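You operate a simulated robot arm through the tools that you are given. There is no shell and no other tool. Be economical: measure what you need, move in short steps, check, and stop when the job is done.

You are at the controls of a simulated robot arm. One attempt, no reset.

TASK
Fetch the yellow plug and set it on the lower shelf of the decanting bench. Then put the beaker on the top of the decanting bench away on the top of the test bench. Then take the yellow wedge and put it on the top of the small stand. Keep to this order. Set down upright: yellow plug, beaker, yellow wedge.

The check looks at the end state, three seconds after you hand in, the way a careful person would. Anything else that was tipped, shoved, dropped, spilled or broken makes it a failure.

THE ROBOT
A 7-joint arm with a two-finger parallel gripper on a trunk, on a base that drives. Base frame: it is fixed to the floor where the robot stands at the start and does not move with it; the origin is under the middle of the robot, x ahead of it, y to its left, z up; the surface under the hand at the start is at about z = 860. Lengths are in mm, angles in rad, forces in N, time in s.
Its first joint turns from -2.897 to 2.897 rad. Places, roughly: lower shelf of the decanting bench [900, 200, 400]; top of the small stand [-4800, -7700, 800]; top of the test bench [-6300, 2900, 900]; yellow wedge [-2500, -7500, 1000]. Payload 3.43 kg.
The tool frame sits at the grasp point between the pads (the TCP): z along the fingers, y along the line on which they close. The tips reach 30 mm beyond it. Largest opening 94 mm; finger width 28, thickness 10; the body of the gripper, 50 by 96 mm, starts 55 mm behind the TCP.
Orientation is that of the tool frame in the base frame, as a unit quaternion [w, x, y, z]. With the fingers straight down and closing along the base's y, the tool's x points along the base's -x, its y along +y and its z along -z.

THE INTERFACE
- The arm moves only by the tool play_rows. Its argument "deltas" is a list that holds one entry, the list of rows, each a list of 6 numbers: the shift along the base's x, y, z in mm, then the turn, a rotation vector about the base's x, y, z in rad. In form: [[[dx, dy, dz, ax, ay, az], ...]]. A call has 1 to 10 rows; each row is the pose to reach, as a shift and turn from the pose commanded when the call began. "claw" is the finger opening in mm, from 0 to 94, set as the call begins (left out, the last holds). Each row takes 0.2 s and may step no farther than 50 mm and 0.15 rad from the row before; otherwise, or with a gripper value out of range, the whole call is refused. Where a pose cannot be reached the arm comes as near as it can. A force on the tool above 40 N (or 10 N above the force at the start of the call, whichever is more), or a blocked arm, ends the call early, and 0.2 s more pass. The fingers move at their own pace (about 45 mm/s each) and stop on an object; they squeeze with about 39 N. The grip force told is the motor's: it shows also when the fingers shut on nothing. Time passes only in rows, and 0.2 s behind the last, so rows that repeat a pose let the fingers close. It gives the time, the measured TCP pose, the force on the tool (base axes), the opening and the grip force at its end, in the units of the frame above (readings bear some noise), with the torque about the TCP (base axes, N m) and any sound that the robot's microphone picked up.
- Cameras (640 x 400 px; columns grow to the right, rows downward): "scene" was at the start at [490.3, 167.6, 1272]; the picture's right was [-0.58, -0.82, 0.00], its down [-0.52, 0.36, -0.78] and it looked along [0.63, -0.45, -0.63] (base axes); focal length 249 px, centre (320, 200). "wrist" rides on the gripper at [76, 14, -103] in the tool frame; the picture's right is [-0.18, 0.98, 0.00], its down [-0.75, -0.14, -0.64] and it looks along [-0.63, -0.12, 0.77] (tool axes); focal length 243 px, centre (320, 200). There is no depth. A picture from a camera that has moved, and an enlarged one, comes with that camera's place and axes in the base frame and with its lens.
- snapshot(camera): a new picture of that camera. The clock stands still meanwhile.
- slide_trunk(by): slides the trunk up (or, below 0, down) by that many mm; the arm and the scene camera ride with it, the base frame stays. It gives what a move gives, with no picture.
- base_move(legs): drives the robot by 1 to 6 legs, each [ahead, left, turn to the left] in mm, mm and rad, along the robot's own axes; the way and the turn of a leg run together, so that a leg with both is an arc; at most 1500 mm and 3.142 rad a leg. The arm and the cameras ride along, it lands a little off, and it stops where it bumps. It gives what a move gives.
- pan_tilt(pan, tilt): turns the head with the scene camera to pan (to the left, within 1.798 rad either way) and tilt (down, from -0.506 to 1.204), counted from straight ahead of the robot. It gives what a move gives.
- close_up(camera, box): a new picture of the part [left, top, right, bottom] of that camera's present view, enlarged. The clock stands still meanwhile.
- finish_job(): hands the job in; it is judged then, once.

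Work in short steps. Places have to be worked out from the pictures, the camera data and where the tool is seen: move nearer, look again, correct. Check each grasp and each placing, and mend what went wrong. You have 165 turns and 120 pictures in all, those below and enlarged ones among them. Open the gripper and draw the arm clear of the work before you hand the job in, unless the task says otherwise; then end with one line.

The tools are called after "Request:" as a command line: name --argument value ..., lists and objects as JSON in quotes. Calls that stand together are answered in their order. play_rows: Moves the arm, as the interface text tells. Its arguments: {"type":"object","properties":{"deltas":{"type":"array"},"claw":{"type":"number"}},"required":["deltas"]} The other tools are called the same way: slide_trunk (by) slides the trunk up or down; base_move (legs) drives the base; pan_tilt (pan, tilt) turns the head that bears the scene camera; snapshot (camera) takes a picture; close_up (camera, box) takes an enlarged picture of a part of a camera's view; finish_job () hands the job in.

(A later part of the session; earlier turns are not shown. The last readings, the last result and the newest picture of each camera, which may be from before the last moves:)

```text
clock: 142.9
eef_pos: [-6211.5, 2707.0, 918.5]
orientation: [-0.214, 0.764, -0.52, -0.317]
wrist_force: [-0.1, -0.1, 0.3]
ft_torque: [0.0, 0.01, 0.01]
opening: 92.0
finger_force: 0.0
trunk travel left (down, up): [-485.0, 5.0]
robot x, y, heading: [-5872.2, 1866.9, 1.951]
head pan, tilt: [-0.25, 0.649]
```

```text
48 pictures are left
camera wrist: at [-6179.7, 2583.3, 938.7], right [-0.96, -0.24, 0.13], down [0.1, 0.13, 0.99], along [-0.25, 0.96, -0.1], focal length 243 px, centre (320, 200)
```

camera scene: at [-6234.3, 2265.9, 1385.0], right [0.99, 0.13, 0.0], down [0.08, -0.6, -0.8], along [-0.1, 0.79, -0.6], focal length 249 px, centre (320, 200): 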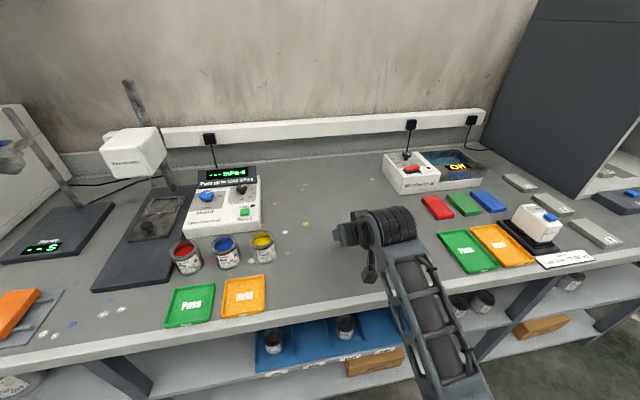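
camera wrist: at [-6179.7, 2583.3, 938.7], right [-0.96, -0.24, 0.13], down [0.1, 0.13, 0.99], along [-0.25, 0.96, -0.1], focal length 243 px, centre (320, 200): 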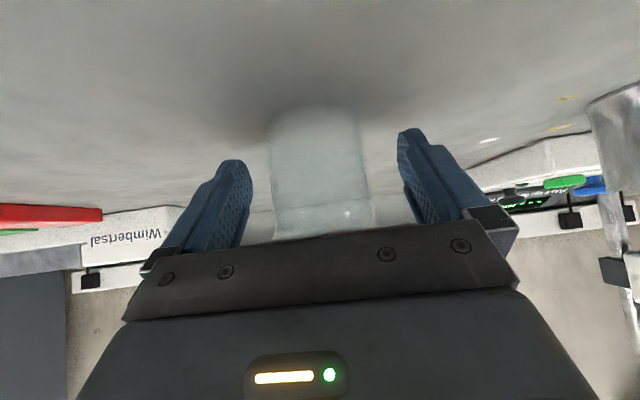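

Released and standing. I withdraw along the tool axis and back off to check.

Request:
play_rows --deltas '[[[4, -10, 11, 0, 0, 0], [9, -22, 24, 0, 0, 0], [16, -40, 42, 0, 0, 0], [27, -68, 70, 0, 0, 0], [38, -95, 100, 0, 0, 0], [38, -95, 100, 0, 0, 0]]]'

Request:
base_move --legs '[[-600, 0, 0]]'

Request:
snapshot --camera "scene"

```text
clock: 144.3
eef_pos: [-6173.9, 2609.0, 1019.2]
orientation: [-0.213, 0.765, -0.519, -0.316]
wrist_force: [-0.4, -0.7, 0.0]
ft_torque: [0.03, 0.03, -0.01]
opening: 92.0
finger_force: 0.2
trunk travel left (down, up): [-485.0, 5.0]
robot x, y, heading: [-5867.2, 1865.1, 1.949]
head pan, tilt: [-0.25, 0.649]
```

```text
clock: 147.7
eef_pos: [-5962.0, 2051.0, 1019.9]
orientation: [-0.211, 0.769, -0.512, -0.318]
wrist_force: [-0.3, -0.7, -0.5]
ft_torque: [-0.01, -0.03, 0.01]
opening: 92.1
finger_force: 0.1
trunk travel left (down, up): [-485.0, 5.0]
robot x, y, heading: [-5638.4, 1312.3, 1.969]
head pan, tilt: [-0.25, 0.649]
```

```text
47 pictures are left
camera scene: at [-6016.2, 1706.5, 1384.9], right [0.99, 0.15, 0.0], down [0.09, -0.6, -0.8], along [-0.12, 0.79, -0.6], focal length 249 px, centre (320, 200)
```

scene: 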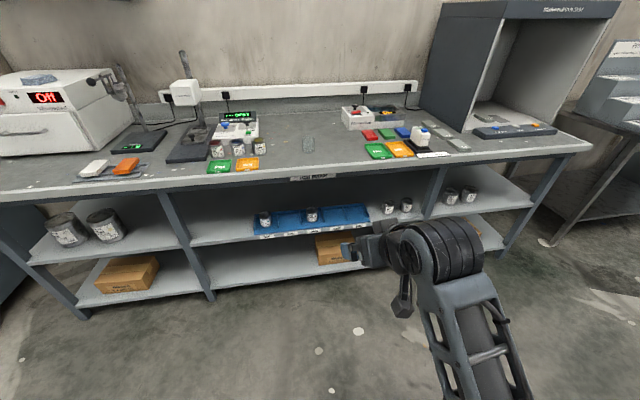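

The beaker stands on the test bench. Now the wedge, far away at (-2500,-7500): I turn right toward the open floor and look ahead.

Request:
base_move --legs '[[0, 0, -2.9]]'

Request:
pan_tilt --pan 0.0 --tilt 0.2

Request:
snapshot --camera "scene"

```text
clock: 155.0
eef_pos: [-5171.6, 655.8, 1018.8]
orientation: [0.339, 0.429, 0.818, -0.176]
wrist_force: [0.5, 0.5, -0.5]
ft_torque: [-0.03, -0.03, 0.03]
opening: 91.7
finger_force: 0.0
trunk travel left (down, up): [-485.0, 5.0]
robot x, y, heading: [-5640.0, 1313.9, -0.961]
head pan, tilt: [-0.25, 0.649]
```

```text
clock: 155.9
eef_pos: [-5172.0, 655.9, 1019.1]
orientation: [0.339, 0.429, 0.818, -0.178]
wrist_force: [0.4, 0.9, 0.2]
ft_torque: [-0.01, 0.01, 0.01]
opening: 91.9
finger_force: 0.0
trunk travel left (down, up): [-485.0, 5.0]
robot x, y, heading: [-5639.7, 1312.5, -0.967]
head pan, tilt: [0.0, 0.201]
```

```text
46 pictures are left
camera scene: at [-5172.0, 1013.2, 1425.9], right [-0.82, -0.57, 0.0], down [-0.11, 0.16, -0.98], along [0.56, -0.81, -0.2], focal length 249 px, centre (320, 200)
```

scene: 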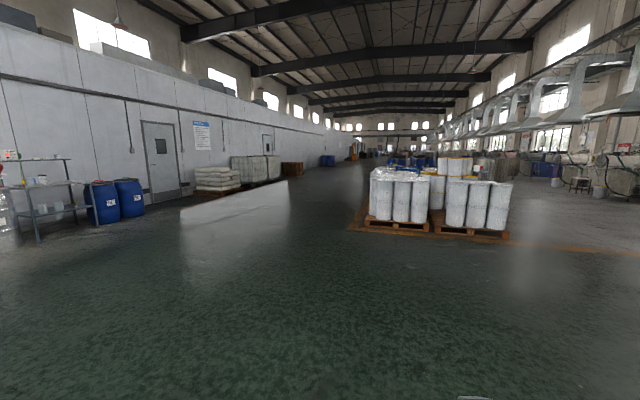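

White drum pallets stand in the way, with the aisle open to their left. I drive along the aisle, keeping left of the pallets, and look again.

Request:
base_move --legs '[[0, 0, 0.115], [1500, 0, 0], [1500, 0, 0], [1500, 0, 0]]'

Request:
pan_tilt --pan -0.5 --tilt 0.2

Request:
snapshot --camera "scene"

```text
clock: 177.9
eef_pos: [-2092.3, -2629.0, 1020.0]
orientation: [0.351, 0.365, 0.849, -0.15]
wrist_force: [-0.4, -0.3, 0.2]
ft_torque: [0.01, 0.01, 0.01]
opening: 92.1
finger_force: 0.0
trunk travel left (down, up): [-485.0, 5.0]
robot x, y, heading: [-2654.3, -2053.7, -0.81]
head pan, tilt: [0.0, 0.201]
```

```text
clock: 178.8
eef_pos: [-2093.0, -2630.7, 1018.4]
orientation: [0.351, 0.365, 0.849, -0.15]
wrist_force: [0.3, -0.2, 0.1]
ft_torque: [-0.02, 0.0, -0.02]
opening: 92.2
finger_force: 0.0
trunk travel left (down, up): [-485.0, 5.0]
robot x, y, heading: [-2655.1, -2054.5, -0.811]
head pan, tilt: [-0.499, 0.201]
```

```text
45 pictures are left
camera scene: at [-2187.0, -2300.7, 1426.0], right [-0.97, -0.26, 0.0], down [-0.05, 0.19, -0.98], along [0.25, -0.95, -0.2], focal length 249 px, centre (320, 200)
```

scene: 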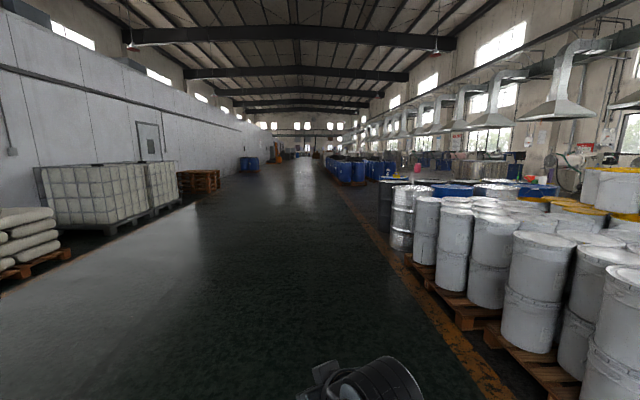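

I zoom toward column ~403, where the wedge should be.

Request:
close_up --camera "scene" --box '[320, 130, 480, 230]'

```text
4.00 times, centred on (400, 180) of scene
camera zoom: at [-2187.0, -2300.7, 1426.0], right [-0.97, -0.26, 0.0], down [-0.05, 0.19, -0.98], along [0.25, -0.95, -0.2], focal length 996 px, centre (0, 280)
```

zoom: 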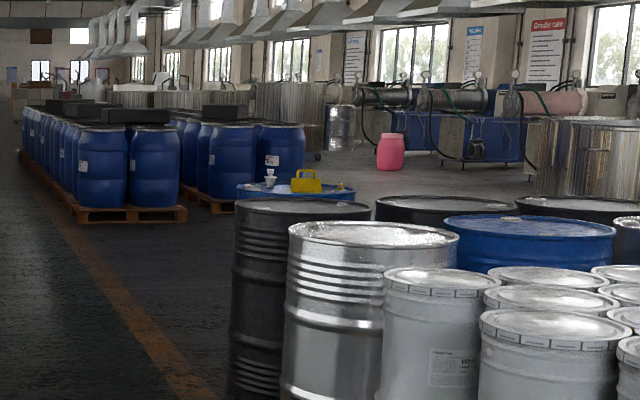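

The yellow wedge sits on a blue drum at the far end of the drum field. I drive along the aisle toward it.

Request:
base_move --legs '[[0, 0, -0.452], [1300, 0, 0], [1300, 0, 0], [1200, 0, 0]]'

Request:
pan_tilt --pan -0.6 --tilt 0.3

Request:
snapshot --camera "scene"

```text
clock: 198.5
eef_pos: [-1365.9, -6465.7, 1018.6]
orientation: [0.305, 0.558, 0.737, -0.231]
wrist_force: [1.0, -0.2, 0.1]
ft_torque: [-0.01, -0.02, 0.0]
opening: 92.1
finger_force: 0.0
trunk travel left (down, up): [-485.0, 5.0]
robot x, y, heading: [-1600.2, -5695.1, -1.294]
head pan, tilt: [-0.499, 0.201]
```

```text
clock: 199.1
eef_pos: [-1365.6, -6465.3, 1019.0]
orientation: [0.306, 0.557, 0.737, -0.229]
wrist_force: [0.7, 0.5, 0.5]
ft_torque: [0.0, -0.02, 0.0]
opening: 91.7
finger_force: 0.1
trunk travel left (down, up): [-485.0, 5.0]
robot x, y, heading: [-1597.4, -5692.9, -1.288]
head pan, tilt: [-0.6, 0.3]
```

```text
43 pictures are left
camera scene: at [-1306.4, -6127.5, 1416.8], right [-0.95, 0.32, 0.0], down [0.09, 0.28, -0.96], along [-0.3, -0.91, -0.3], focal length 249 px, centre (320, 200)
```

scene: 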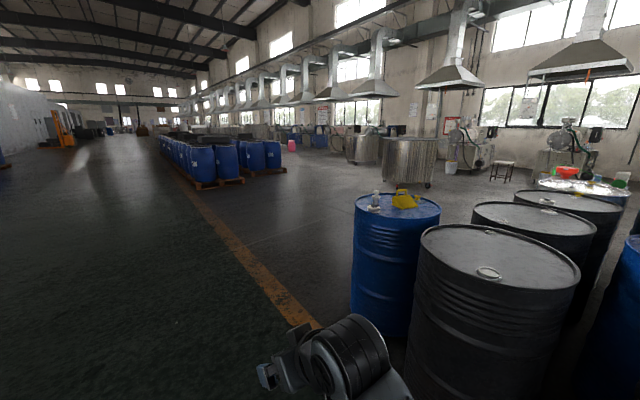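

I zoom in on the wedge and its neighbour on the drum.

Request:
close_up --camera "scene" --box '[340, 170, 468, 250]'

Request:
close_up --camera "scene" --box '[480, 100, 640, 200]'

```text
5.00 times, centred on (404, 210) of scene
camera zoom: at [-1306.4, -6127.5, 1416.8], right [-0.95, 0.32, 0.0], down [0.09, 0.28, -0.96], along [-0.3, -0.91, -0.3], focal length 1244 px, centre (-100, 150)
```

zoom: 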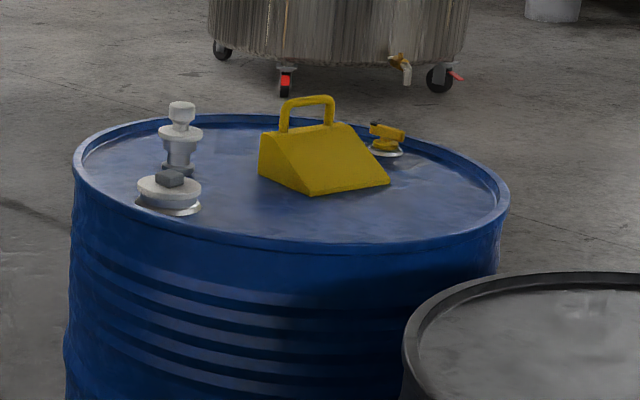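

```text
4.00 times, centred on (560, 150) of scene
camera zoom: at [-1306.4, -6127.5, 1416.8], right [-0.95, 0.32, 0.0], down [0.09, 0.28, -0.96], along [-0.3, -0.91, -0.3], focal length 996 px, centre (-640, 400)
```

zoom: 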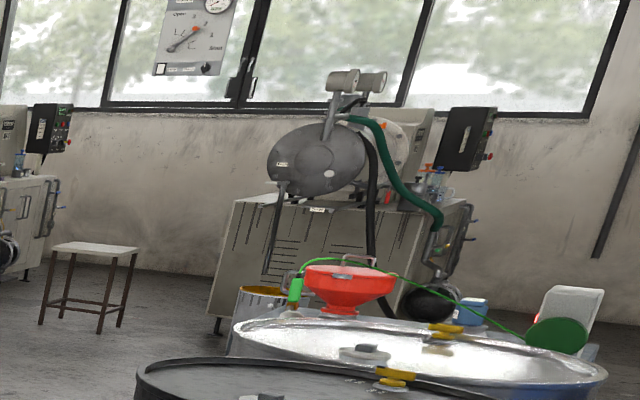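

The wedge has a carry handle on top (bar roughly along x), and a white plug stands to its east on the same drum. I'll grip the handle from above with a nearly vertical tool, so I tilt the tool back up and raise it now, then drive further along the aisle.

Request:
play_rows --deltas '[[[0, 0, 20, 0.134, 0.039, 0], [0, 0, 40, 0.269, 0.078, 0], [0, 0, 60, 0.403, 0.117, 0], [0, 0, 80, 0.538, 0.156, 0], [0, 0, 100, 0.624, 0.181, 0], [0, 0, 120, 0.624, 0.181, 0]]]'

Request:
base_move --legs '[[1300, 0, 0], [320, 0, 0], [0, 0, -1.69]]'

Request:
pan_tilt --pan 0.0 --tilt 0.4

Request:
snapshot --camera "scene"

```text
clock: 200.5
eef_pos: [-1366.7, -6470.1, 1068.0]
orientation: [0.188, 0.585, 0.775, -0.149]
wrist_force: [0.5, -0.3, -1.1]
ft_torque: [-0.03, 0.0, 0.01]
opening: 92.0
finger_force: 0.1
out of reach, approached as far as the arm can: row 3, 4, 5, 6
trunk travel left (down, up): [-485.0, 5.0]
robot x, y, heading: [-1599.5, -5693.8, -1.292]
head pan, tilt: [-0.6, 0.3]
```

```text
clock: 212.9
eef_pos: [-1924.3, -7441.8, 1068.9]
orientation: [0.019, 0.966, 0.097, -0.239]
wrist_force: [0.1, -0.1, -0.9]
ft_torque: [0.01, -0.01, 0.02]
opening: 92.1
finger_force: 0.1
trunk travel left (down, up): [-485.0, 5.0]
robot x, y, heading: [-1130.0, -7269.9, -2.942]
head pan, tilt: [-0.6, 0.3]
```

```text
clock: 213.9
eef_pos: [-1924.1, -7442.4, 1068.9]
orientation: [0.019, 0.966, 0.097, -0.239]
wrist_force: [0.3, 0.4, -0.8]
ft_torque: [0.02, -0.01, 0.0]
opening: 92.0
finger_force: 0.1
trunk travel left (down, up): [-485.0, 5.0]
robot x, y, heading: [-1135.2, -7266.3, -2.941]
head pan, tilt: [0.0, 0.4]
```

```text
40 pictures are left
camera scene: at [-1595.5, -7582.0, 1407.5], right [-0.2, 0.98, 0.0], down [0.38, 0.08, -0.92], along [-0.9, -0.18, -0.39], focal length 249 px, centre (320, 200)
```

scene: 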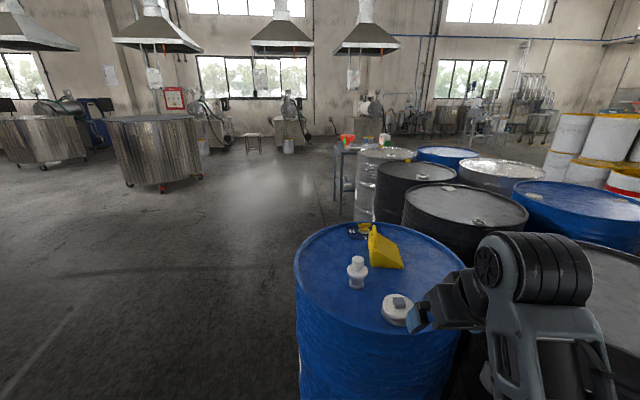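

I zoom in on the wedge, and on the stand behind.

Request:
close_up --camera "scene" --box '[310, 200, 470, 300]'

Request:
close_up --camera "scene" --box '[300, 110, 428, 190]'

Request:
snapshot --camera "wrist"

```text
4.00 times, centred on (390, 250) of scene
camera zoom: at [-1595.5, -7582.0, 1407.5], right [-0.2, 0.98, 0.0], down [0.38, 0.08, -0.92], along [-0.9, -0.18, -0.39], focal length 996 px, centre (40, 0)
```

zoom: 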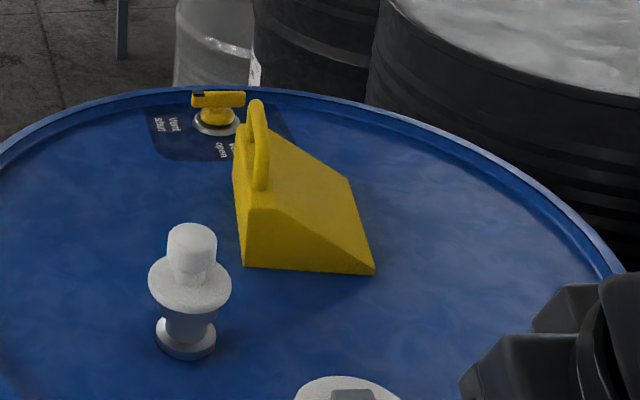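

```text
5.00 times, centred on (364, 150) of scene
camera zoom: at [-1595.5, -7582.0, 1407.5], right [-0.2, 0.98, 0.0], down [0.38, 0.08, -0.92], along [-0.9, -0.18, -0.39], focal length 1244 px, centre (100, 450)
```

zoom: 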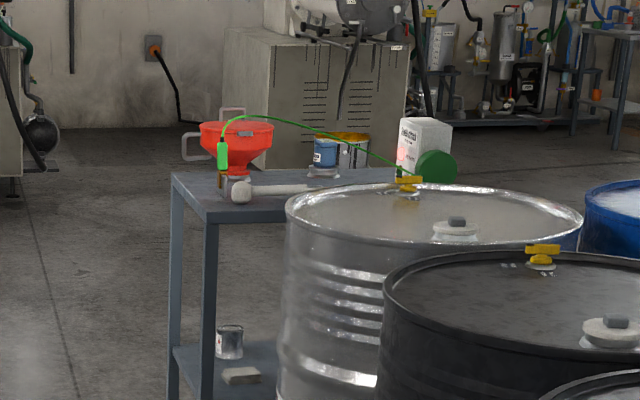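

```text
37 pictures are left
camera wrist: at [-1808.9, -7433.2, 1124.7], right [0.03, -1.0, 0.08], down [-0.39, 0.06, 0.92], along [-0.92, -0.06, -0.38], focal length 243 px, centre (320, 200)
```

wrist: 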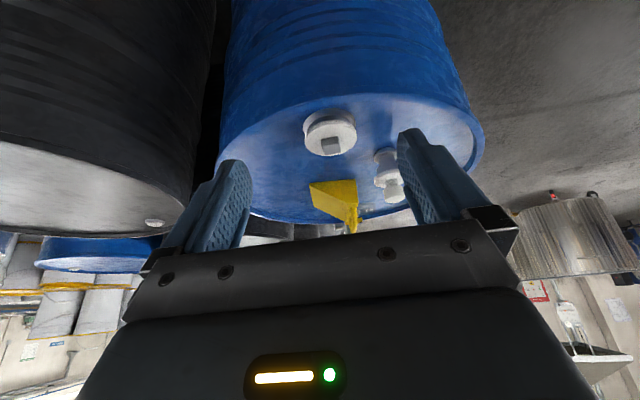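

The wedge's handle bar runs from (-2330,-7539) to (-2395,-7548) with its centre at about (-2362,-7543,983), and the tool's closing line already lies square to it. I drive 340 mm ahead at safe height.

Request:
base_move --legs '[[0, 12, 0], [350, 0, 0]]'

Request:
snapshot --camera "wrist"

Request:
snapshot --camera "scene"

```text
clock: 216.6
eef_pos: [-2264.9, -7519.8, 1068.7]
orientation: [0.019, 0.966, 0.095, -0.24]
wrist_force: [0.1, 0.0, 0.3]
ft_torque: [0.01, 0.0, 0.0]
opening: 92.0
finger_force: 0.1
trunk travel left (down, up): [-485.0, 5.0]
robot x, y, heading: [-1469.8, -7348.8, -2.94]
head pan, tilt: [0.0, 0.4]
```

```text
36 pictures are left
camera wrist: at [-2150.1, -7511.8, 1124.8], right [0.03, -1.0, 0.08], down [-0.39, 0.06, 0.92], along [-0.92, -0.06, -0.38], focal length 243 px, centre (320, 200)
```

wrist: 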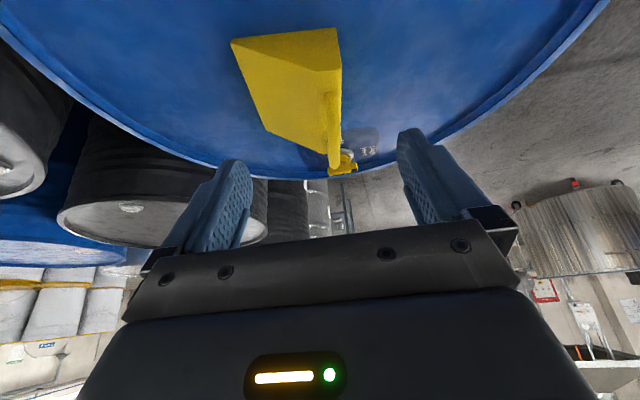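

```text
35 pictures are left
camera scene: at [-1937.2, -7661.5, 1407.5], right [-0.2, 0.98, 0.0], down [0.38, 0.08, -0.92], along [-0.9, -0.18, -0.39], focal length 249 px, centre (320, 200)
```

scene: 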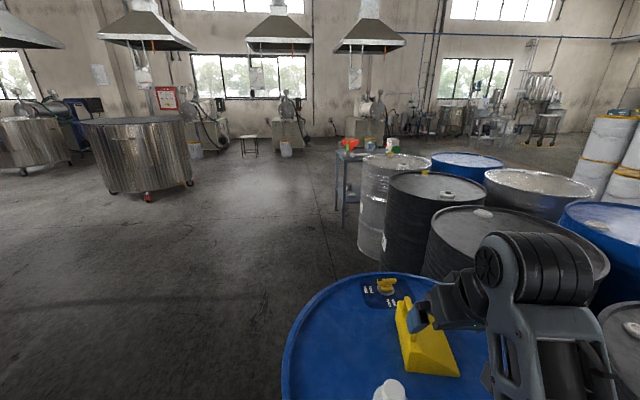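

I zoom the wrist view on the handle to measure it.

Request:
close_up --camera "wrist" --box '[240, 80, 400, 180]'

Request:
close_up --camera "scene" --box '[360, 270, 488, 390]'

```text
4.00 times, centred on (320, 130) of wrist
camera zoom: at [-2150.1, -7511.8, 1124.8], right [0.03, -1.0, 0.08], down [-0.39, 0.06, 0.92], along [-0.92, -0.06, -0.38], focal length 970 px, centre (320, 480)
```

zoom: 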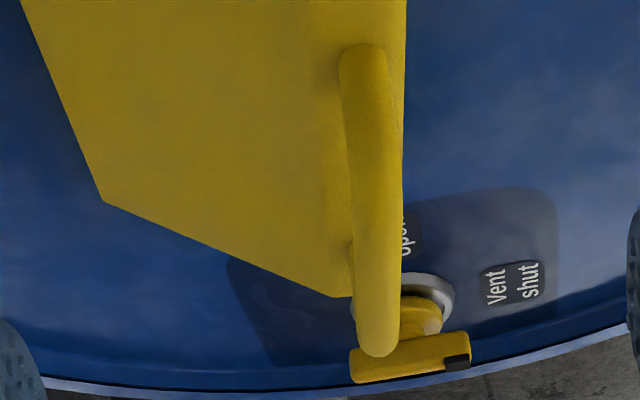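

```text
3.33 times, centred on (424, 330) of scene
camera zoom: at [-1937.2, -7661.5, 1407.5], right [-0.2, 0.98, 0.0], down [0.38, 0.08, -0.92], along [-0.9, -0.18, -0.39], focal length 830 px, centre (-27, -233)
```

zoom: 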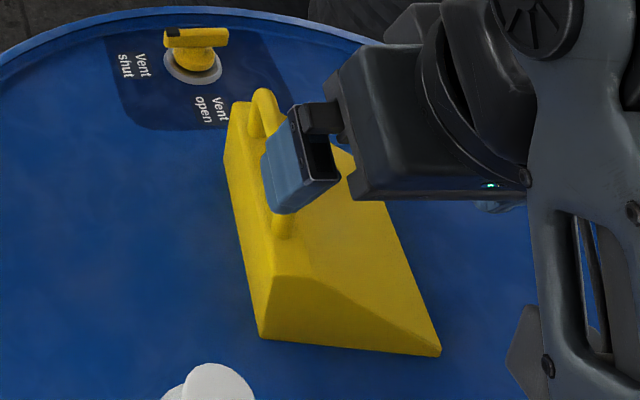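

The two views agree on the handle centre at (-2365,-7546). I move above it, staying over the bar.

Request:
play_rows --deltas '[[[-35, -9, -8, 0, 0, 0], [-70, -18, -16, 0, 0, 0], [-100, -26, -26, 0, 0, 0], [-100, -26, -26, 0, 0, 0]]]'

Request:
snapshot --camera "wrist"

Request:
close_up --camera "scene" --box '[330, 250, 522, 370]'

```text
clock: 217.6
eef_pos: [-2367.2, -7545.4, 1043.7]
orientation: [0.019, 0.966, 0.095, -0.24]
wrist_force: [0.2, -0.2, -0.7]
ft_torque: [-0.02, -0.03, 0.0]
opening: 92.0
finger_force: 0.1
trunk travel left (down, up): [-485.0, 5.0]
robot x, y, heading: [-1469.5, -7351.8, -2.946]
head pan, tilt: [0.0, 0.4]
```

```text
32 pictures are left
camera wrist: at [-2251.2, -7538.3, 1099.8], right [0.03, -1.0, 0.08], down [-0.39, 0.06, 0.92], along [-0.92, -0.06, -0.38], focal length 243 px, centre (320, 200)
```

wrist: 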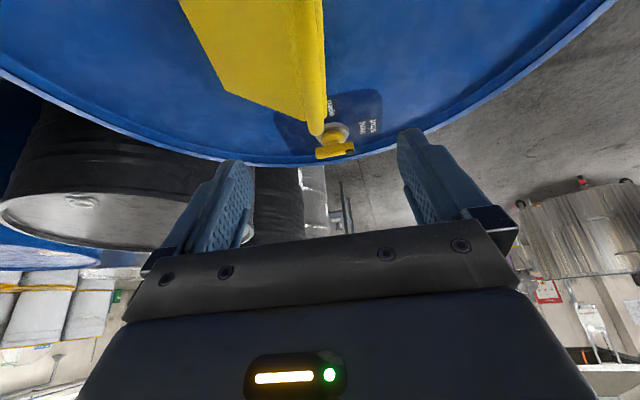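

```text
3.33 times, centred on (426, 310) of scene
camera zoom: at [-1937.3, -7661.5, 1407.4], right [-0.2, 0.98, 0.0], down [0.38, 0.08, -0.92], along [-0.9, -0.18, -0.39], focal length 830 px, centre (-33, -167)
```

zoom: 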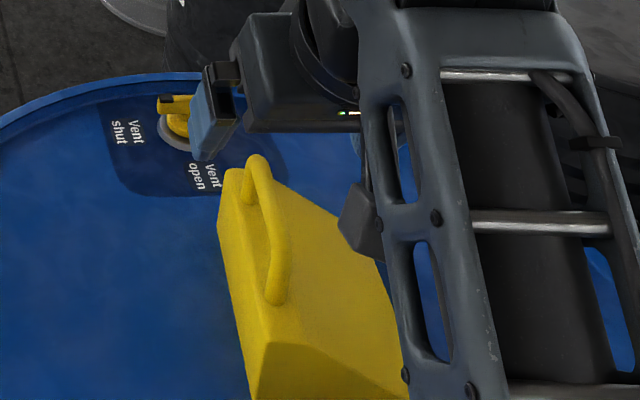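

Aligned. I descend to TCP z ≈ 984 and check.

Request:
play_rows --deltas '[[[-2, 0, -15, 0, 0, 0], [-3, 0, -30, 0, 0, 0], [-3, 0, -45, 0, 0, 0], [-3, 0, -60, 0, 0, 0], [-3, 0, -60, 0, 0, 0]]]'

Request:
snapshot --camera "wrist"

Request:
close_up --camera "scene" --box '[330, 250, 522, 370]'

```text
clock: 218.8
eef_pos: [-2369.0, -7545.7, 983.9]
orientation: [0.019, 0.966, 0.095, -0.239]
wrist_force: [-0.2, 0.1, 0.1]
ft_torque: [-0.06, -0.03, 0.02]
opening: 92.1
finger_force: 0.0
trunk travel left (down, up): [-485.0, 5.0]
robot x, y, heading: [-1471.4, -7351.3, -2.943]
head pan, tilt: [0.0, 0.4]
```

```text
30 pictures are left
camera wrist: at [-2253.1, -7537.7, 1038.9], right [0.03, -1.0, 0.08], down [-0.39, 0.06, 0.92], along [-0.92, -0.06, -0.38], focal length 243 px, centre (320, 200)
```

wrist: 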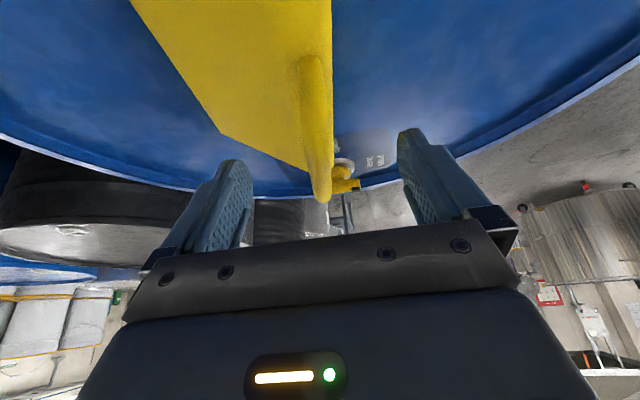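

```text
3.33 times, centred on (426, 310) of scene
camera zoom: at [-1937.3, -7661.5, 1407.5], right [-0.2, 0.98, 0.0], down [0.38, 0.08, -0.92], along [-0.9, -0.18, -0.39], focal length 830 px, centre (-33, -167)
```

zoom: 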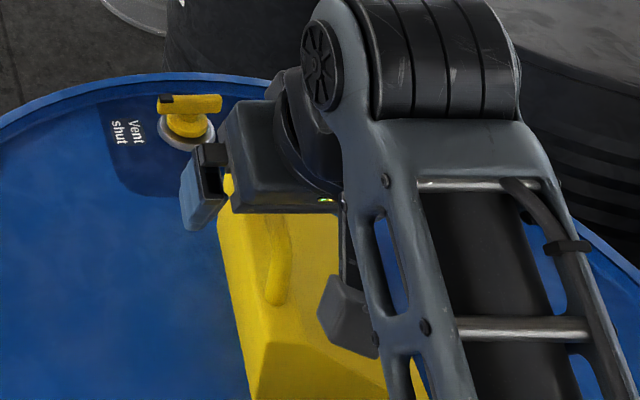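

The bar lies between the pads with the TCP on it. I close.

Request:
play_rows --deltas '[[[0, 0, 0, 0, 0, 0], [0, 0, 0, 0, 0, 0], [0, 0, 0, 0, 0, 0], [0, 0, 0, 0, 0, 0], [0, 0, 0, 0, 0, 0], [0, 0, 0, 0, 0, 0]]]' --claw 2

Request:
snapshot --camera "wrist"

```text
clock: 220.2
eef_pos: [-2368.1, -7545.1, 983.1]
orientation: [0.019, 0.966, 0.095, -0.239]
wrist_force: [-0.1, 2.5, 0.2]
ft_torque: [0.04, -0.01, 0.17]
opening: 12.4
finger_force: 38.3
trunk travel left (down, up): [-485.0, 5.0]
robot x, y, heading: [-1474.2, -7352.0, -2.943]
head pan, tilt: [0.0, 0.4]
```

```text
28 pictures are left
camera wrist: at [-2253.2, -7537.5, 1039.2], right [0.03, -1.0, 0.08], down [-0.39, 0.06, 0.92], along [-0.92, -0.06, -0.38], focal length 243 px, centre (320, 200)
```

wrist: 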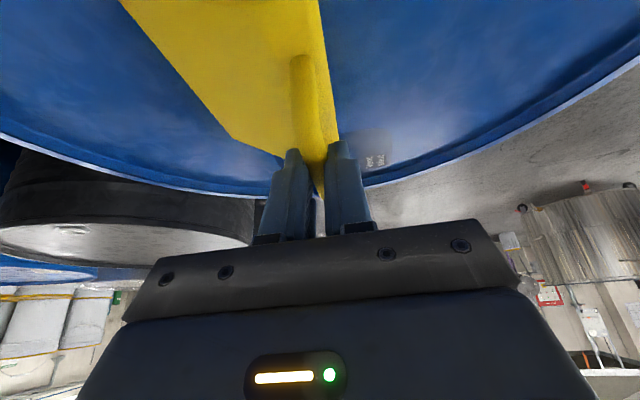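

Gripped on the bar at 12.4 mm. I lift slowly and look at how it hangs.

Request:
play_rows --deltas '[[[0, 0, 8, 0, 0, 0], [0, 0, 16, 0, 0, 0], [0, 0, 26, 0, 0, 0], [0, 0, 38, 0, 0, 0], [0, 0, 50, 0, 0, 0], [0, 0, 50, 0, 0, 0]]]'

Request:
snapshot --camera "wrist"

Request:
snapshot --camera "scene"

```text
clock: 221.6
eef_pos: [-2367.0, -7545.3, 1031.8]
orientation: [0.019, 0.966, 0.095, -0.24]
wrist_force: [0.3, 0.1, -5.6]
ft_torque: [-0.14, -0.12, -0.03]
opening: 12.6
finger_force: 39.0
trunk travel left (down, up): [-485.0, 5.0]
robot x, y, heading: [-1474.5, -7352.0, -2.944]
head pan, tilt: [0.0, 0.4]
```

```text
27 pictures are left
camera wrist: at [-2252.8, -7538.1, 1088.7], right [0.03, -1.0, 0.08], down [-0.39, 0.06, 0.92], along [-0.92, -0.06, -0.38], focal length 243 px, centre (320, 200)
```

wrist: 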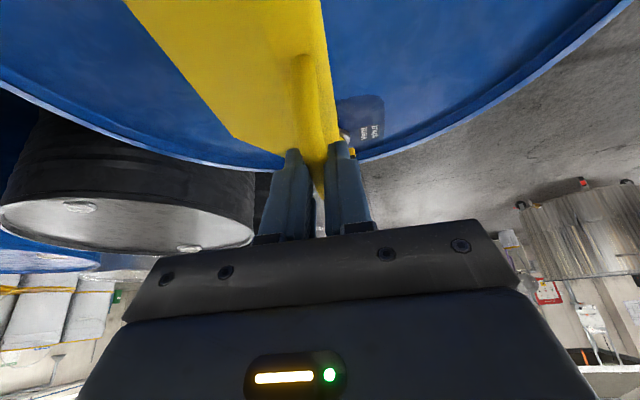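

```text
26 pictures are left
camera scene: at [-1937.5, -7661.5, 1407.4], right [-0.2, 0.98, 0.0], down [0.38, 0.08, -0.92], along [-0.9, -0.18, -0.39], focal length 249 px, centre (320, 200)
```

scene: 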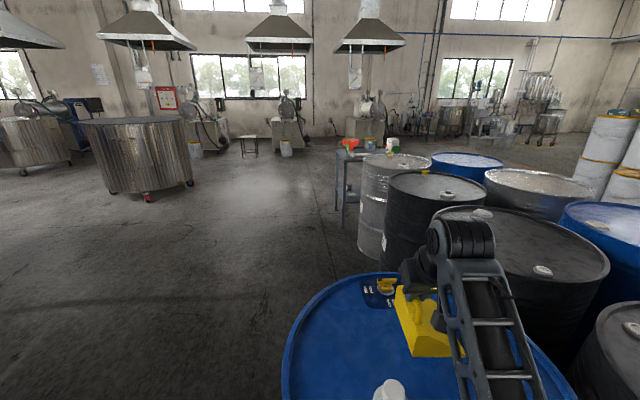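

It hangs level (5.6 N). I raise it further, slide 70 mm right away from the white plug, then back out.

Request:
play_rows --deltas '[[[0, 0, 15, 0, 0, 0], [0, 0, 30, 0, 0, 0], [0, 0, 45, 0, 0, 0], [0, 0, 60, 0, 0, 0], [0, 0, 60, 0, 0, 0]]]'

Request:
base_move --legs '[[0, -70, 0]]'

Request:
snapshot --camera "scene"

```text
clock: 222.8
eef_pos: [-2368.7, -7547.1, 1092.6]
orientation: [0.019, 0.966, 0.095, -0.24]
wrist_force: [0.9, -0.6, -5.5]
ft_torque: [-0.15, -0.08, 0.04]
opening: 12.5
finger_force: 39.4
trunk travel left (down, up): [-485.0, 5.0]
robot x, y, heading: [-1471.3, -7349.6, -2.944]
head pan, tilt: [0.0, 0.4]
```

```text
clock: 223.8
eef_pos: [-2383.3, -7475.7, 1091.5]
orientation: [0.019, 0.966, 0.095, -0.24]
wrist_force: [-0.2, 0.2, -5.0]
ft_torque: [-0.11, -0.08, 0.01]
opening: 12.4
finger_force: 39.1
trunk travel left (down, up): [-485.0, 5.0]
robot x, y, heading: [-1488.6, -7282.4, -2.945]
head pan, tilt: [0.0, 0.4]
```

```text
25 pictures are left
camera scene: at [-1951.7, -7591.3, 1407.3], right [-0.2, 0.98, 0.0], down [0.38, 0.08, -0.92], along [-0.9, -0.18, -0.39], focal length 249 px, centre (320, 200)
```

scene: 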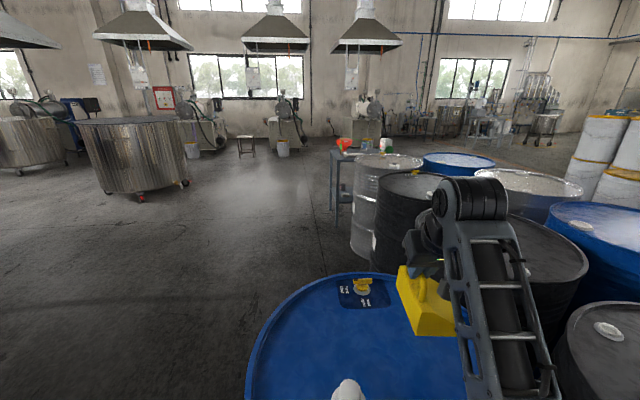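

The way out is clear. I back off 600, slide left past the drum, and drive west on the open floor south of the drums toward the small stand.

Request:
base_move --legs '[[-600, 0, 0], [0, 1450, 0], [1500, 0, 0], [1500, 0, 0]]'

Request:
pan_tilt --pan -0.9 --tilt 0.35

Request:
snapshot --camera "scene"

```text
clock: 247.9
eef_pos: [-4501.9, -9364.6, 1092.7]
orientation: [0.023, 0.965, 0.11, -0.239]
wrist_force: [0.3, 0.1, -6.0]
ft_torque: [-0.05, -0.07, 0.0]
opening: 12.6
finger_force: 38.8
trunk travel left (down, up): [-485.0, 5.0]
robot x, y, heading: [-3615.6, -9141.1, -2.915]
head pan, tilt: [0.0, 0.4]
```

```text
clock: 249.1
eef_pos: [-4502.3, -9364.4, 1092.7]
orientation: [0.022, 0.965, 0.11, -0.239]
wrist_force: [0.2, 0.0, -6.2]
ft_torque: [-0.05, -0.09, -0.01]
opening: 12.7
finger_force: 38.9
trunk travel left (down, up): [-485.0, 5.0]
robot x, y, heading: [-3615.1, -9140.7, -2.907]
head pan, tilt: [-0.901, 0.351]
```

```text
24 pictures are left
camera scene: at [-4050.9, -9386.5, 1411.9], right [0.62, 0.78, 0.0], down [0.27, -0.21, -0.94], along [-0.74, 0.58, -0.34], focal length 249 px, centre (320, 200)
```

scene: 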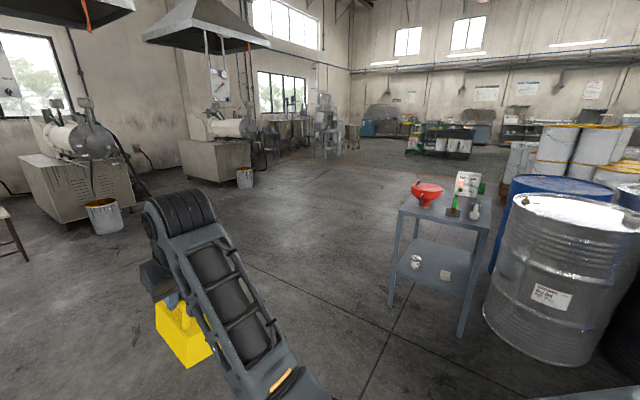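

The stand is in view; I zoom in on its top.

Request:
close_up --camera "scene" --box '[376, 150, 520, 240]'

```text
4.44 times, centred on (448, 195) of scene
camera zoom: at [-4050.9, -9386.5, 1411.9], right [0.62, 0.78, 0.0], down [0.27, -0.21, -0.94], along [-0.74, 0.58, -0.34], focal length 1106 px, centre (-249, 222)
```

zoom: 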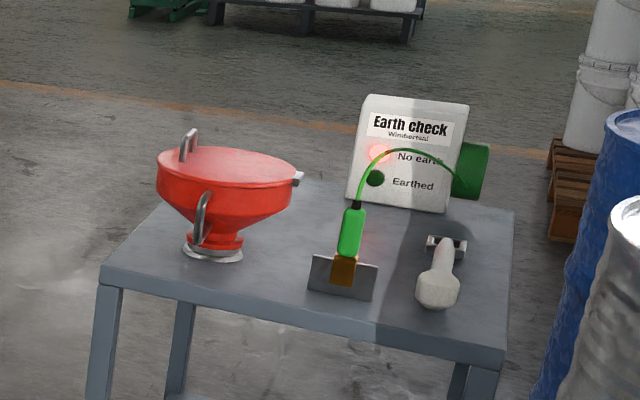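

The stand's top carries a funnel (left), an earth clamp (front), a mallet and a box; its middle and back-left look free. I'll come round to its west side and look from there.

Request:
base_move --legs '[[0, 0, -0.476], [1300, 0, 0], [1200, 0, 0], [0, 0, -2.45]]'

Request:
pan_tilt --pan 0.0 --tilt 0.4

Request:
snapshot --camera "scene"

```text
clock: 268.6
eef_pos: [-5193.6, -8144.8, 1093.1]
orientation: [0.235, -0.184, 0.953, 0.041]
wrist_force: [0.3, 0.0, -5.9]
ft_torque: [0.03, 0.08, 0.01]
opening: 12.3
finger_force: 39.1
trunk travel left (down, up): [-485.0, 5.0]
robot x, y, heading: [-6038.6, -8504.0, 0.384]
head pan, tilt: [-0.901, 0.351]
```

```text
clock: 269.8
eef_pos: [-5194.2, -8144.1, 1093.2]
orientation: [0.235, -0.184, 0.954, 0.041]
wrist_force: [0.6, -0.6, -5.7]
ft_torque: [0.01, 0.09, 0.04]
opening: 12.6
finger_force: 39.3
trunk travel left (down, up): [-485.0, 5.0]
robot x, y, heading: [-6038.4, -8500.5, 0.387]
head pan, tilt: [0.0, 0.4]
```

```text
22 pictures are left
camera scene: at [-5642.6, -8107.4, 1407.4], right [0.37, -0.93, 0.0], down [-0.36, -0.15, -0.92], along [0.85, 0.34, -0.39], focal length 249 px, centre (320, 200)
```

scene: 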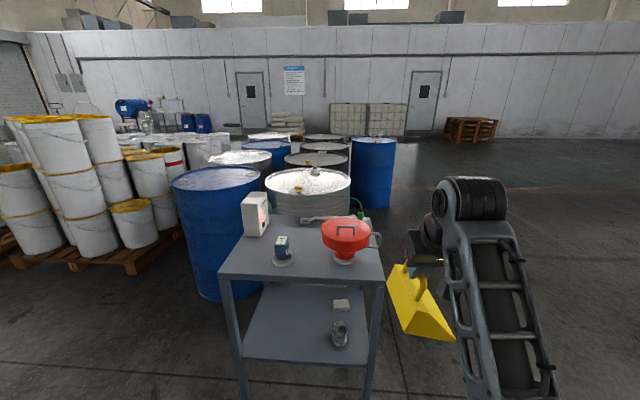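

Request:
close_up --camera "scene" --box '[208, 180, 400, 300]'

```text
3.33 times, centred on (304, 240) of scene
camera zoom: at [-5642.6, -8107.4, 1407.4], right [0.37, -0.93, 0.0], down [-0.36, -0.15, -0.92], along [0.85, 0.34, -0.39], focal length 830 px, centre (373, 67)
```

zoom: 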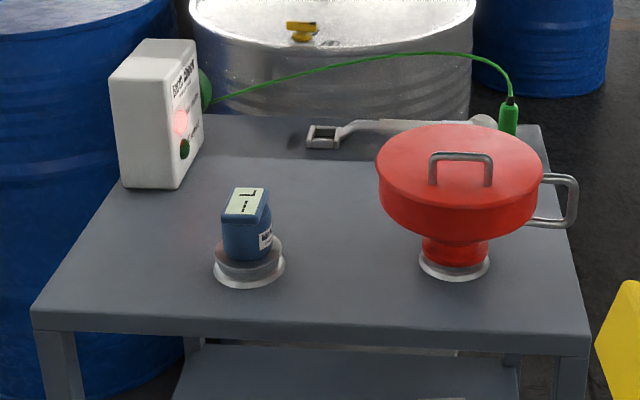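

Stand mapped (top z≈800, yaw ≈0.3): can, funnel, box and mallet leave a free patch behind the can and funnel, with the green lead hanging beyond it. TCP target is about (-4766,-7646). I slide left 300 and go ahead 450.

Request:
base_move --legs '[[0, 300, 0], [420, 0, 0]]'

Request:
snapshot --camera "scene"

Request:
snapshot --camera "wrist"

```text
clock: 274.1
eef_pos: [-4917.6, -7699.6, 1091.7]
orientation: [0.235, -0.186, 0.953, 0.041]
wrist_force: [-0.3, -0.1, -5.7]
ft_torque: [0.01, 0.07, 0.02]
opening: 12.3
finger_force: 39.1
trunk travel left (down, up): [-485.0, 5.0]
robot x, y, heading: [-5760.6, -8060.6, 0.387]
head pan, tilt: [0.0, 0.4]
```

```text
20 pictures are left
camera scene: at [-5366.0, -7664.4, 1407.4], right [0.38, -0.93, 0.0], down [-0.36, -0.15, -0.92], along [0.85, 0.35, -0.39], focal length 249 px, centre (320, 200)
```

scene: 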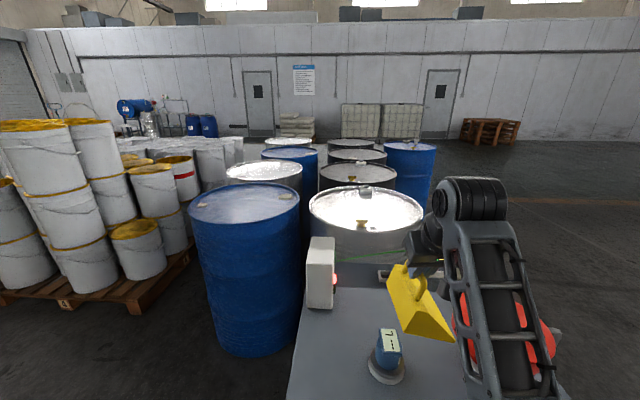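

```text
19 pictures are left
camera wrist: at [-5030.4, -7728.8, 1148.4], right [-0.22, 0.97, 0.08], down [0.39, 0.02, 0.92], along [0.89, 0.23, -0.38], focal length 243 px, centre (320, 200)
```

wrist: 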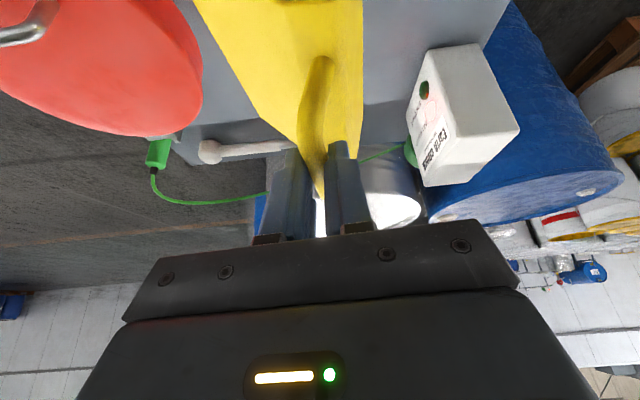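

The measurements hold: lead about 40 mm beyond the wedge's final far edge, can and funnel clear. I go ahead 155.

Request:
base_move --legs '[[155, 0, 0]]'

Request:
snapshot --camera "wrist"

Request:
pan_tilt --pan -0.15 --tilt 0.75

Request:
snapshot --camera "scene"

```text
clock: 275.5
eef_pos: [-4772.3, -7638.2, 1091.9]
orientation: [0.236, -0.187, 0.953, 0.042]
wrist_force: [-0.3, 0.1, -5.2]
ft_torque: [0.01, 0.1, 0.03]
opening: 12.2
finger_force: 39.0
trunk travel left (down, up): [-485.0, 5.0]
robot x, y, heading: [-5610.9, -7999.4, 0.392]
head pan, tilt: [0.0, 0.4]
```

```text
18 pictures are left
camera wrist: at [-4884.9, -7667.1, 1148.4], right [-0.22, 0.97, 0.08], down [0.39, 0.02, 0.92], along [0.89, 0.23, -0.38], focal length 243 px, centre (320, 200)
```

wrist: 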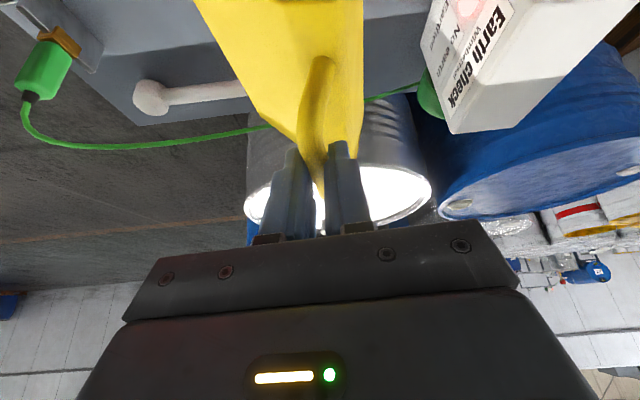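

```text
clock: 276.3
eef_pos: [-4771.7, -7637.7, 1092.4]
orientation: [0.235, -0.187, 0.953, 0.041]
wrist_force: [-1.0, 0.1, -4.7]
ft_torque: [0.0, 0.09, -0.05]
opening: 12.5
finger_force: 38.9
trunk travel left (down, up): [-485.0, 5.0]
robot x, y, heading: [-5613.6, -7999.6, 0.39]
head pan, tilt: [-0.15, 0.75]
```

```text
17 pictures are left
camera scene: at [-5225.5, -7618.9, 1376.3], right [0.24, -0.97, 0.0], down [-0.66, -0.16, -0.73], along [0.71, 0.17, -0.68], focal length 249 px, centre (320, 200)
```

scene: 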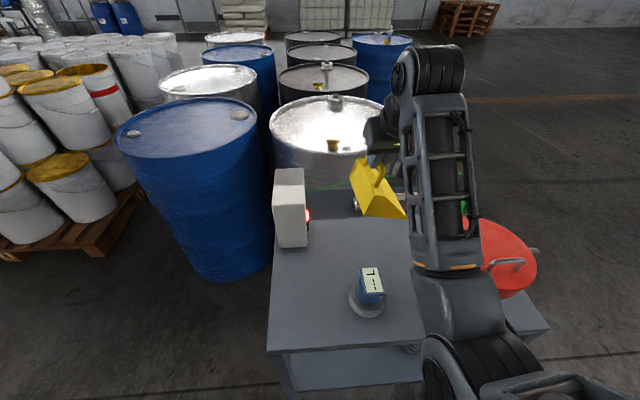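

The wedge is over the free patch. I lower 80 mm and check the forearm against the funnel.

Request:
play_rows --deltas '[[[0, 0, -20, 0, 0, 0], [0, 0, -40, 0, 0, 0], [0, 0, -60, 0, 0, 0], [0, 0, -80, 0, 0, 0], [0, 0, -80, 0, 0, 0]]]'

Request:
snapshot --camera "scene"

Request:
snapshot --camera "wrist"

```text
clock: 277.5
eef_pos: [-4772.9, -7639.1, 1011.0]
orientation: [0.236, -0.188, 0.953, 0.041]
wrist_force: [-0.5, -0.9, -6.0]
ft_torque: [0.0, 0.06, 0.01]
opening: 12.4
finger_force: 38.5
trunk travel left (down, up): [-485.0, 5.0]
robot x, y, heading: [-5609.3, -8001.2, 0.394]
head pan, tilt: [-0.15, 0.75]
```

```text
16 pictures are left
camera scene: at [-5225.5, -7618.9, 1376.3], right [0.24, -0.97, 0.0], down [-0.66, -0.16, -0.73], along [0.71, 0.17, -0.68], focal length 249 px, centre (320, 200)
```

scene: 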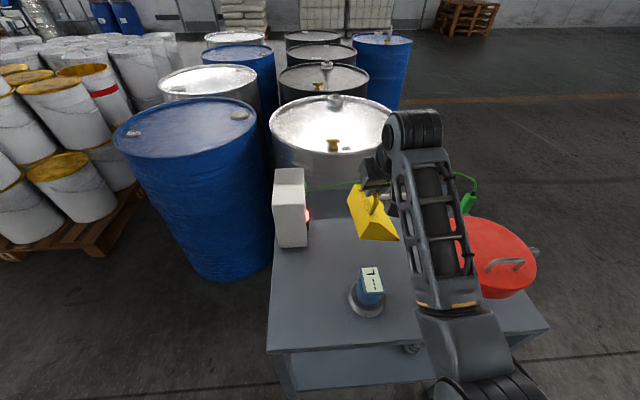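

```text
15 pictures are left
camera wrist: at [-4885.7, -7668.4, 1067.5], right [-0.22, 0.97, 0.08], down [0.39, 0.02, 0.92], along [0.89, 0.23, -0.38], focal length 243 px, centre (320, 200)
```

wrist: 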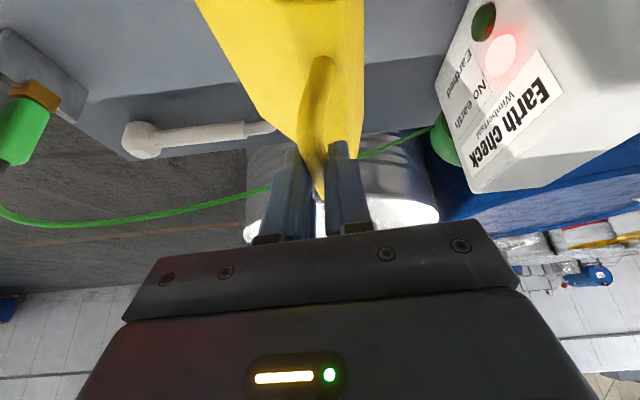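

The elbow stays well above the funnel and the lead stays beyond the wedge. I lower 70 more.

Request:
play_rows --deltas '[[[0, 0, -20, 0, 0, 0], [0, 0, -40, 0, 0, 0], [0, 0, -55, 0, 0, 0], [0, 0, -70, 0, 0, 0], [0, 0, -70, 0, 0, 0]]]'

Request:
snapshot --camera "wrist"

Request:
close_up --camera "scene" --box '[260, 100, 560, 320]'

```text
clock: 278.7
eef_pos: [-4771.9, -7638.1, 942.1]
orientation: [0.236, -0.187, 0.953, 0.041]
wrist_force: [0.3, 0.2, -5.5]
ft_torque: [0.01, 0.04, 0.01]
opening: 12.5
finger_force: 38.5
trunk travel left (down, up): [-485.0, 5.0]
robot x, y, heading: [-5613.8, -8003.1, 0.39]
head pan, tilt: [-0.15, 0.75]
```

```text
14 pictures are left
camera wrist: at [-4885.1, -7667.3, 998.6], right [-0.22, 0.97, 0.08], down [0.39, 0.02, 0.92], along [0.89, 0.23, -0.38], focal length 243 px, centre (320, 200)
```

wrist: 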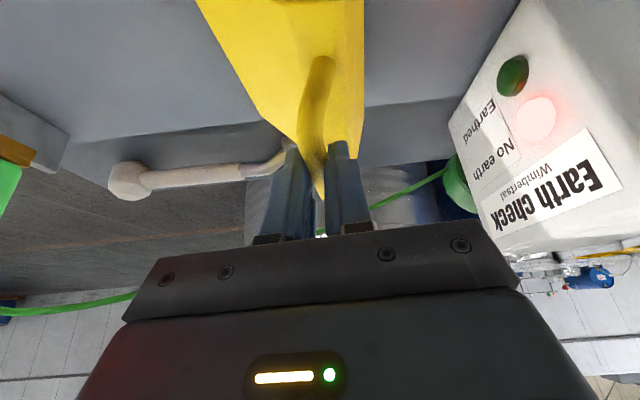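

```text
1.82 times, centred on (410, 210) of scene
camera zoom: at [-5225.6, -7618.9, 1376.3], right [0.24, -0.97, 0.0], down [-0.66, -0.16, -0.73], along [0.71, 0.17, -0.68], focal length 452 px, centre (156, 182)
```

zoom: 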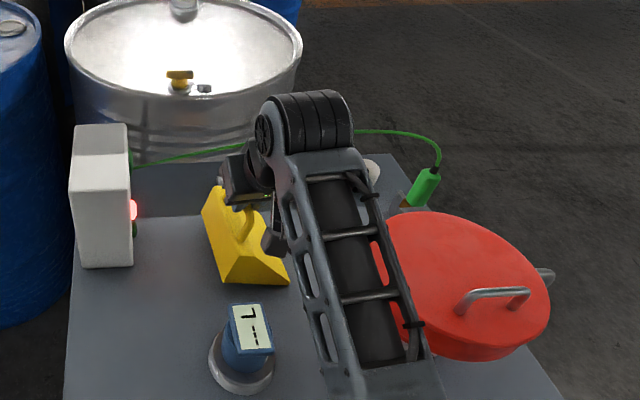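

Clear all round. I lower in small rows to contact (expected near TCP 918).

Request:
play_rows --deltas '[[[0, 0, -8, 0, 0, 0], [0, 0, -15, 0, 0, 0], [0, 0, -18, 0, 0, 0]]]'

Request:
play_rows --deltas '[[[0, 0, -2, 0, 0, 0], [0, 0, -4, 0, 0, 0], [0, 0, -6, 0, 0, 0]]]'

```text
clock: 279.5
eef_pos: [-4770.9, -7631.9, 931.1]
orientation: [0.24, -0.192, 0.95, 0.046]
wrist_force: [-0.3, 6.1, 3.1]
ft_torque: [-0.09, 0.34, -0.11]
opening: 12.5
finger_force: 38.6
trunk travel left (down, up): [-485.0, 5.0]
robot x, y, heading: [-5610.5, -7999.9, 0.388]
head pan, tilt: [-0.15, 0.75]
stopped in row 3: the force on the tool passed its limit at 44 N (the readings are from after the stop); the commanded pose is now the measured one
```

```text
clock: 280.5
eef_pos: [-4773.5, -7628.2, 926.9]
orientation: [0.244, -0.194, 0.949, 0.048]
wrist_force: [0.8, 4.1, 1.5]
ft_torque: [0.01, 0.21, -0.1]
opening: 12.2
finger_force: 38.7
trunk travel left (down, up): [-485.0, 5.0]
robot x, y, heading: [-5609.4, -8000.8, 0.393]
head pan, tilt: [-0.15, 0.75]
stopped in row 3: the force on the tool passed its limit at 41 N (the readings are from after the stop); the commanded pose is now the measured one
```

Contact came earlier than expected, with a sideways push. I stop and look before doing anything else.

Request:
snapshot --camera "wrist"

Request:
close_up --camera "scene" --box '[320, 150, 480, 250]'

```text
12 pictures are left
camera wrist: at [-4885.6, -7659.4, 981.3], right [-0.24, 0.97, 0.08], down [0.38, 0.01, 0.93], along [0.9, 0.25, -0.37], focal length 243 px, centre (320, 200)
```

wrist: 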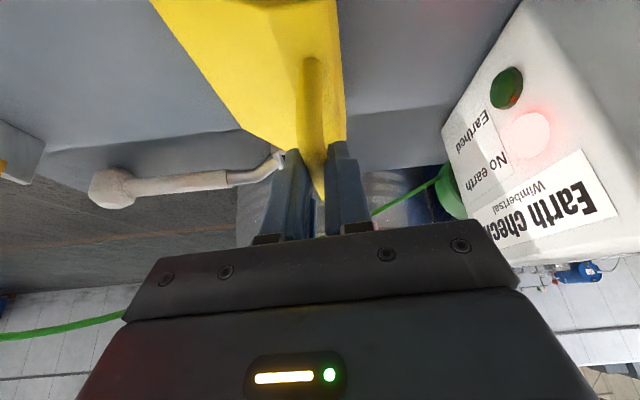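

```text
4.00 times, centred on (400, 200) of scene
camera zoom: at [-5226.6, -7618.1, 1375.8], right [0.24, -0.97, 0.0], down [-0.66, -0.16, -0.73], along [0.71, 0.17, -0.68], focal length 996 px, centre (0, 200)
```

zoom: 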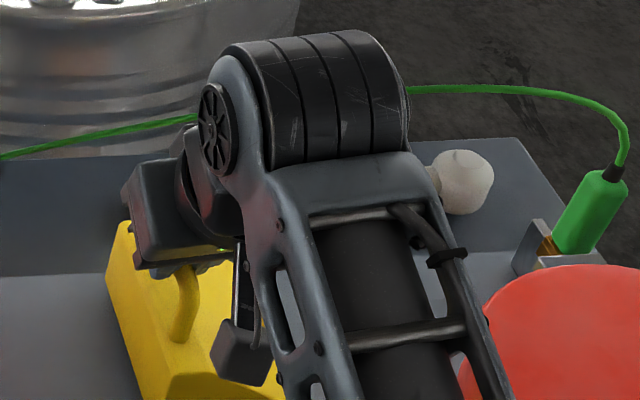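

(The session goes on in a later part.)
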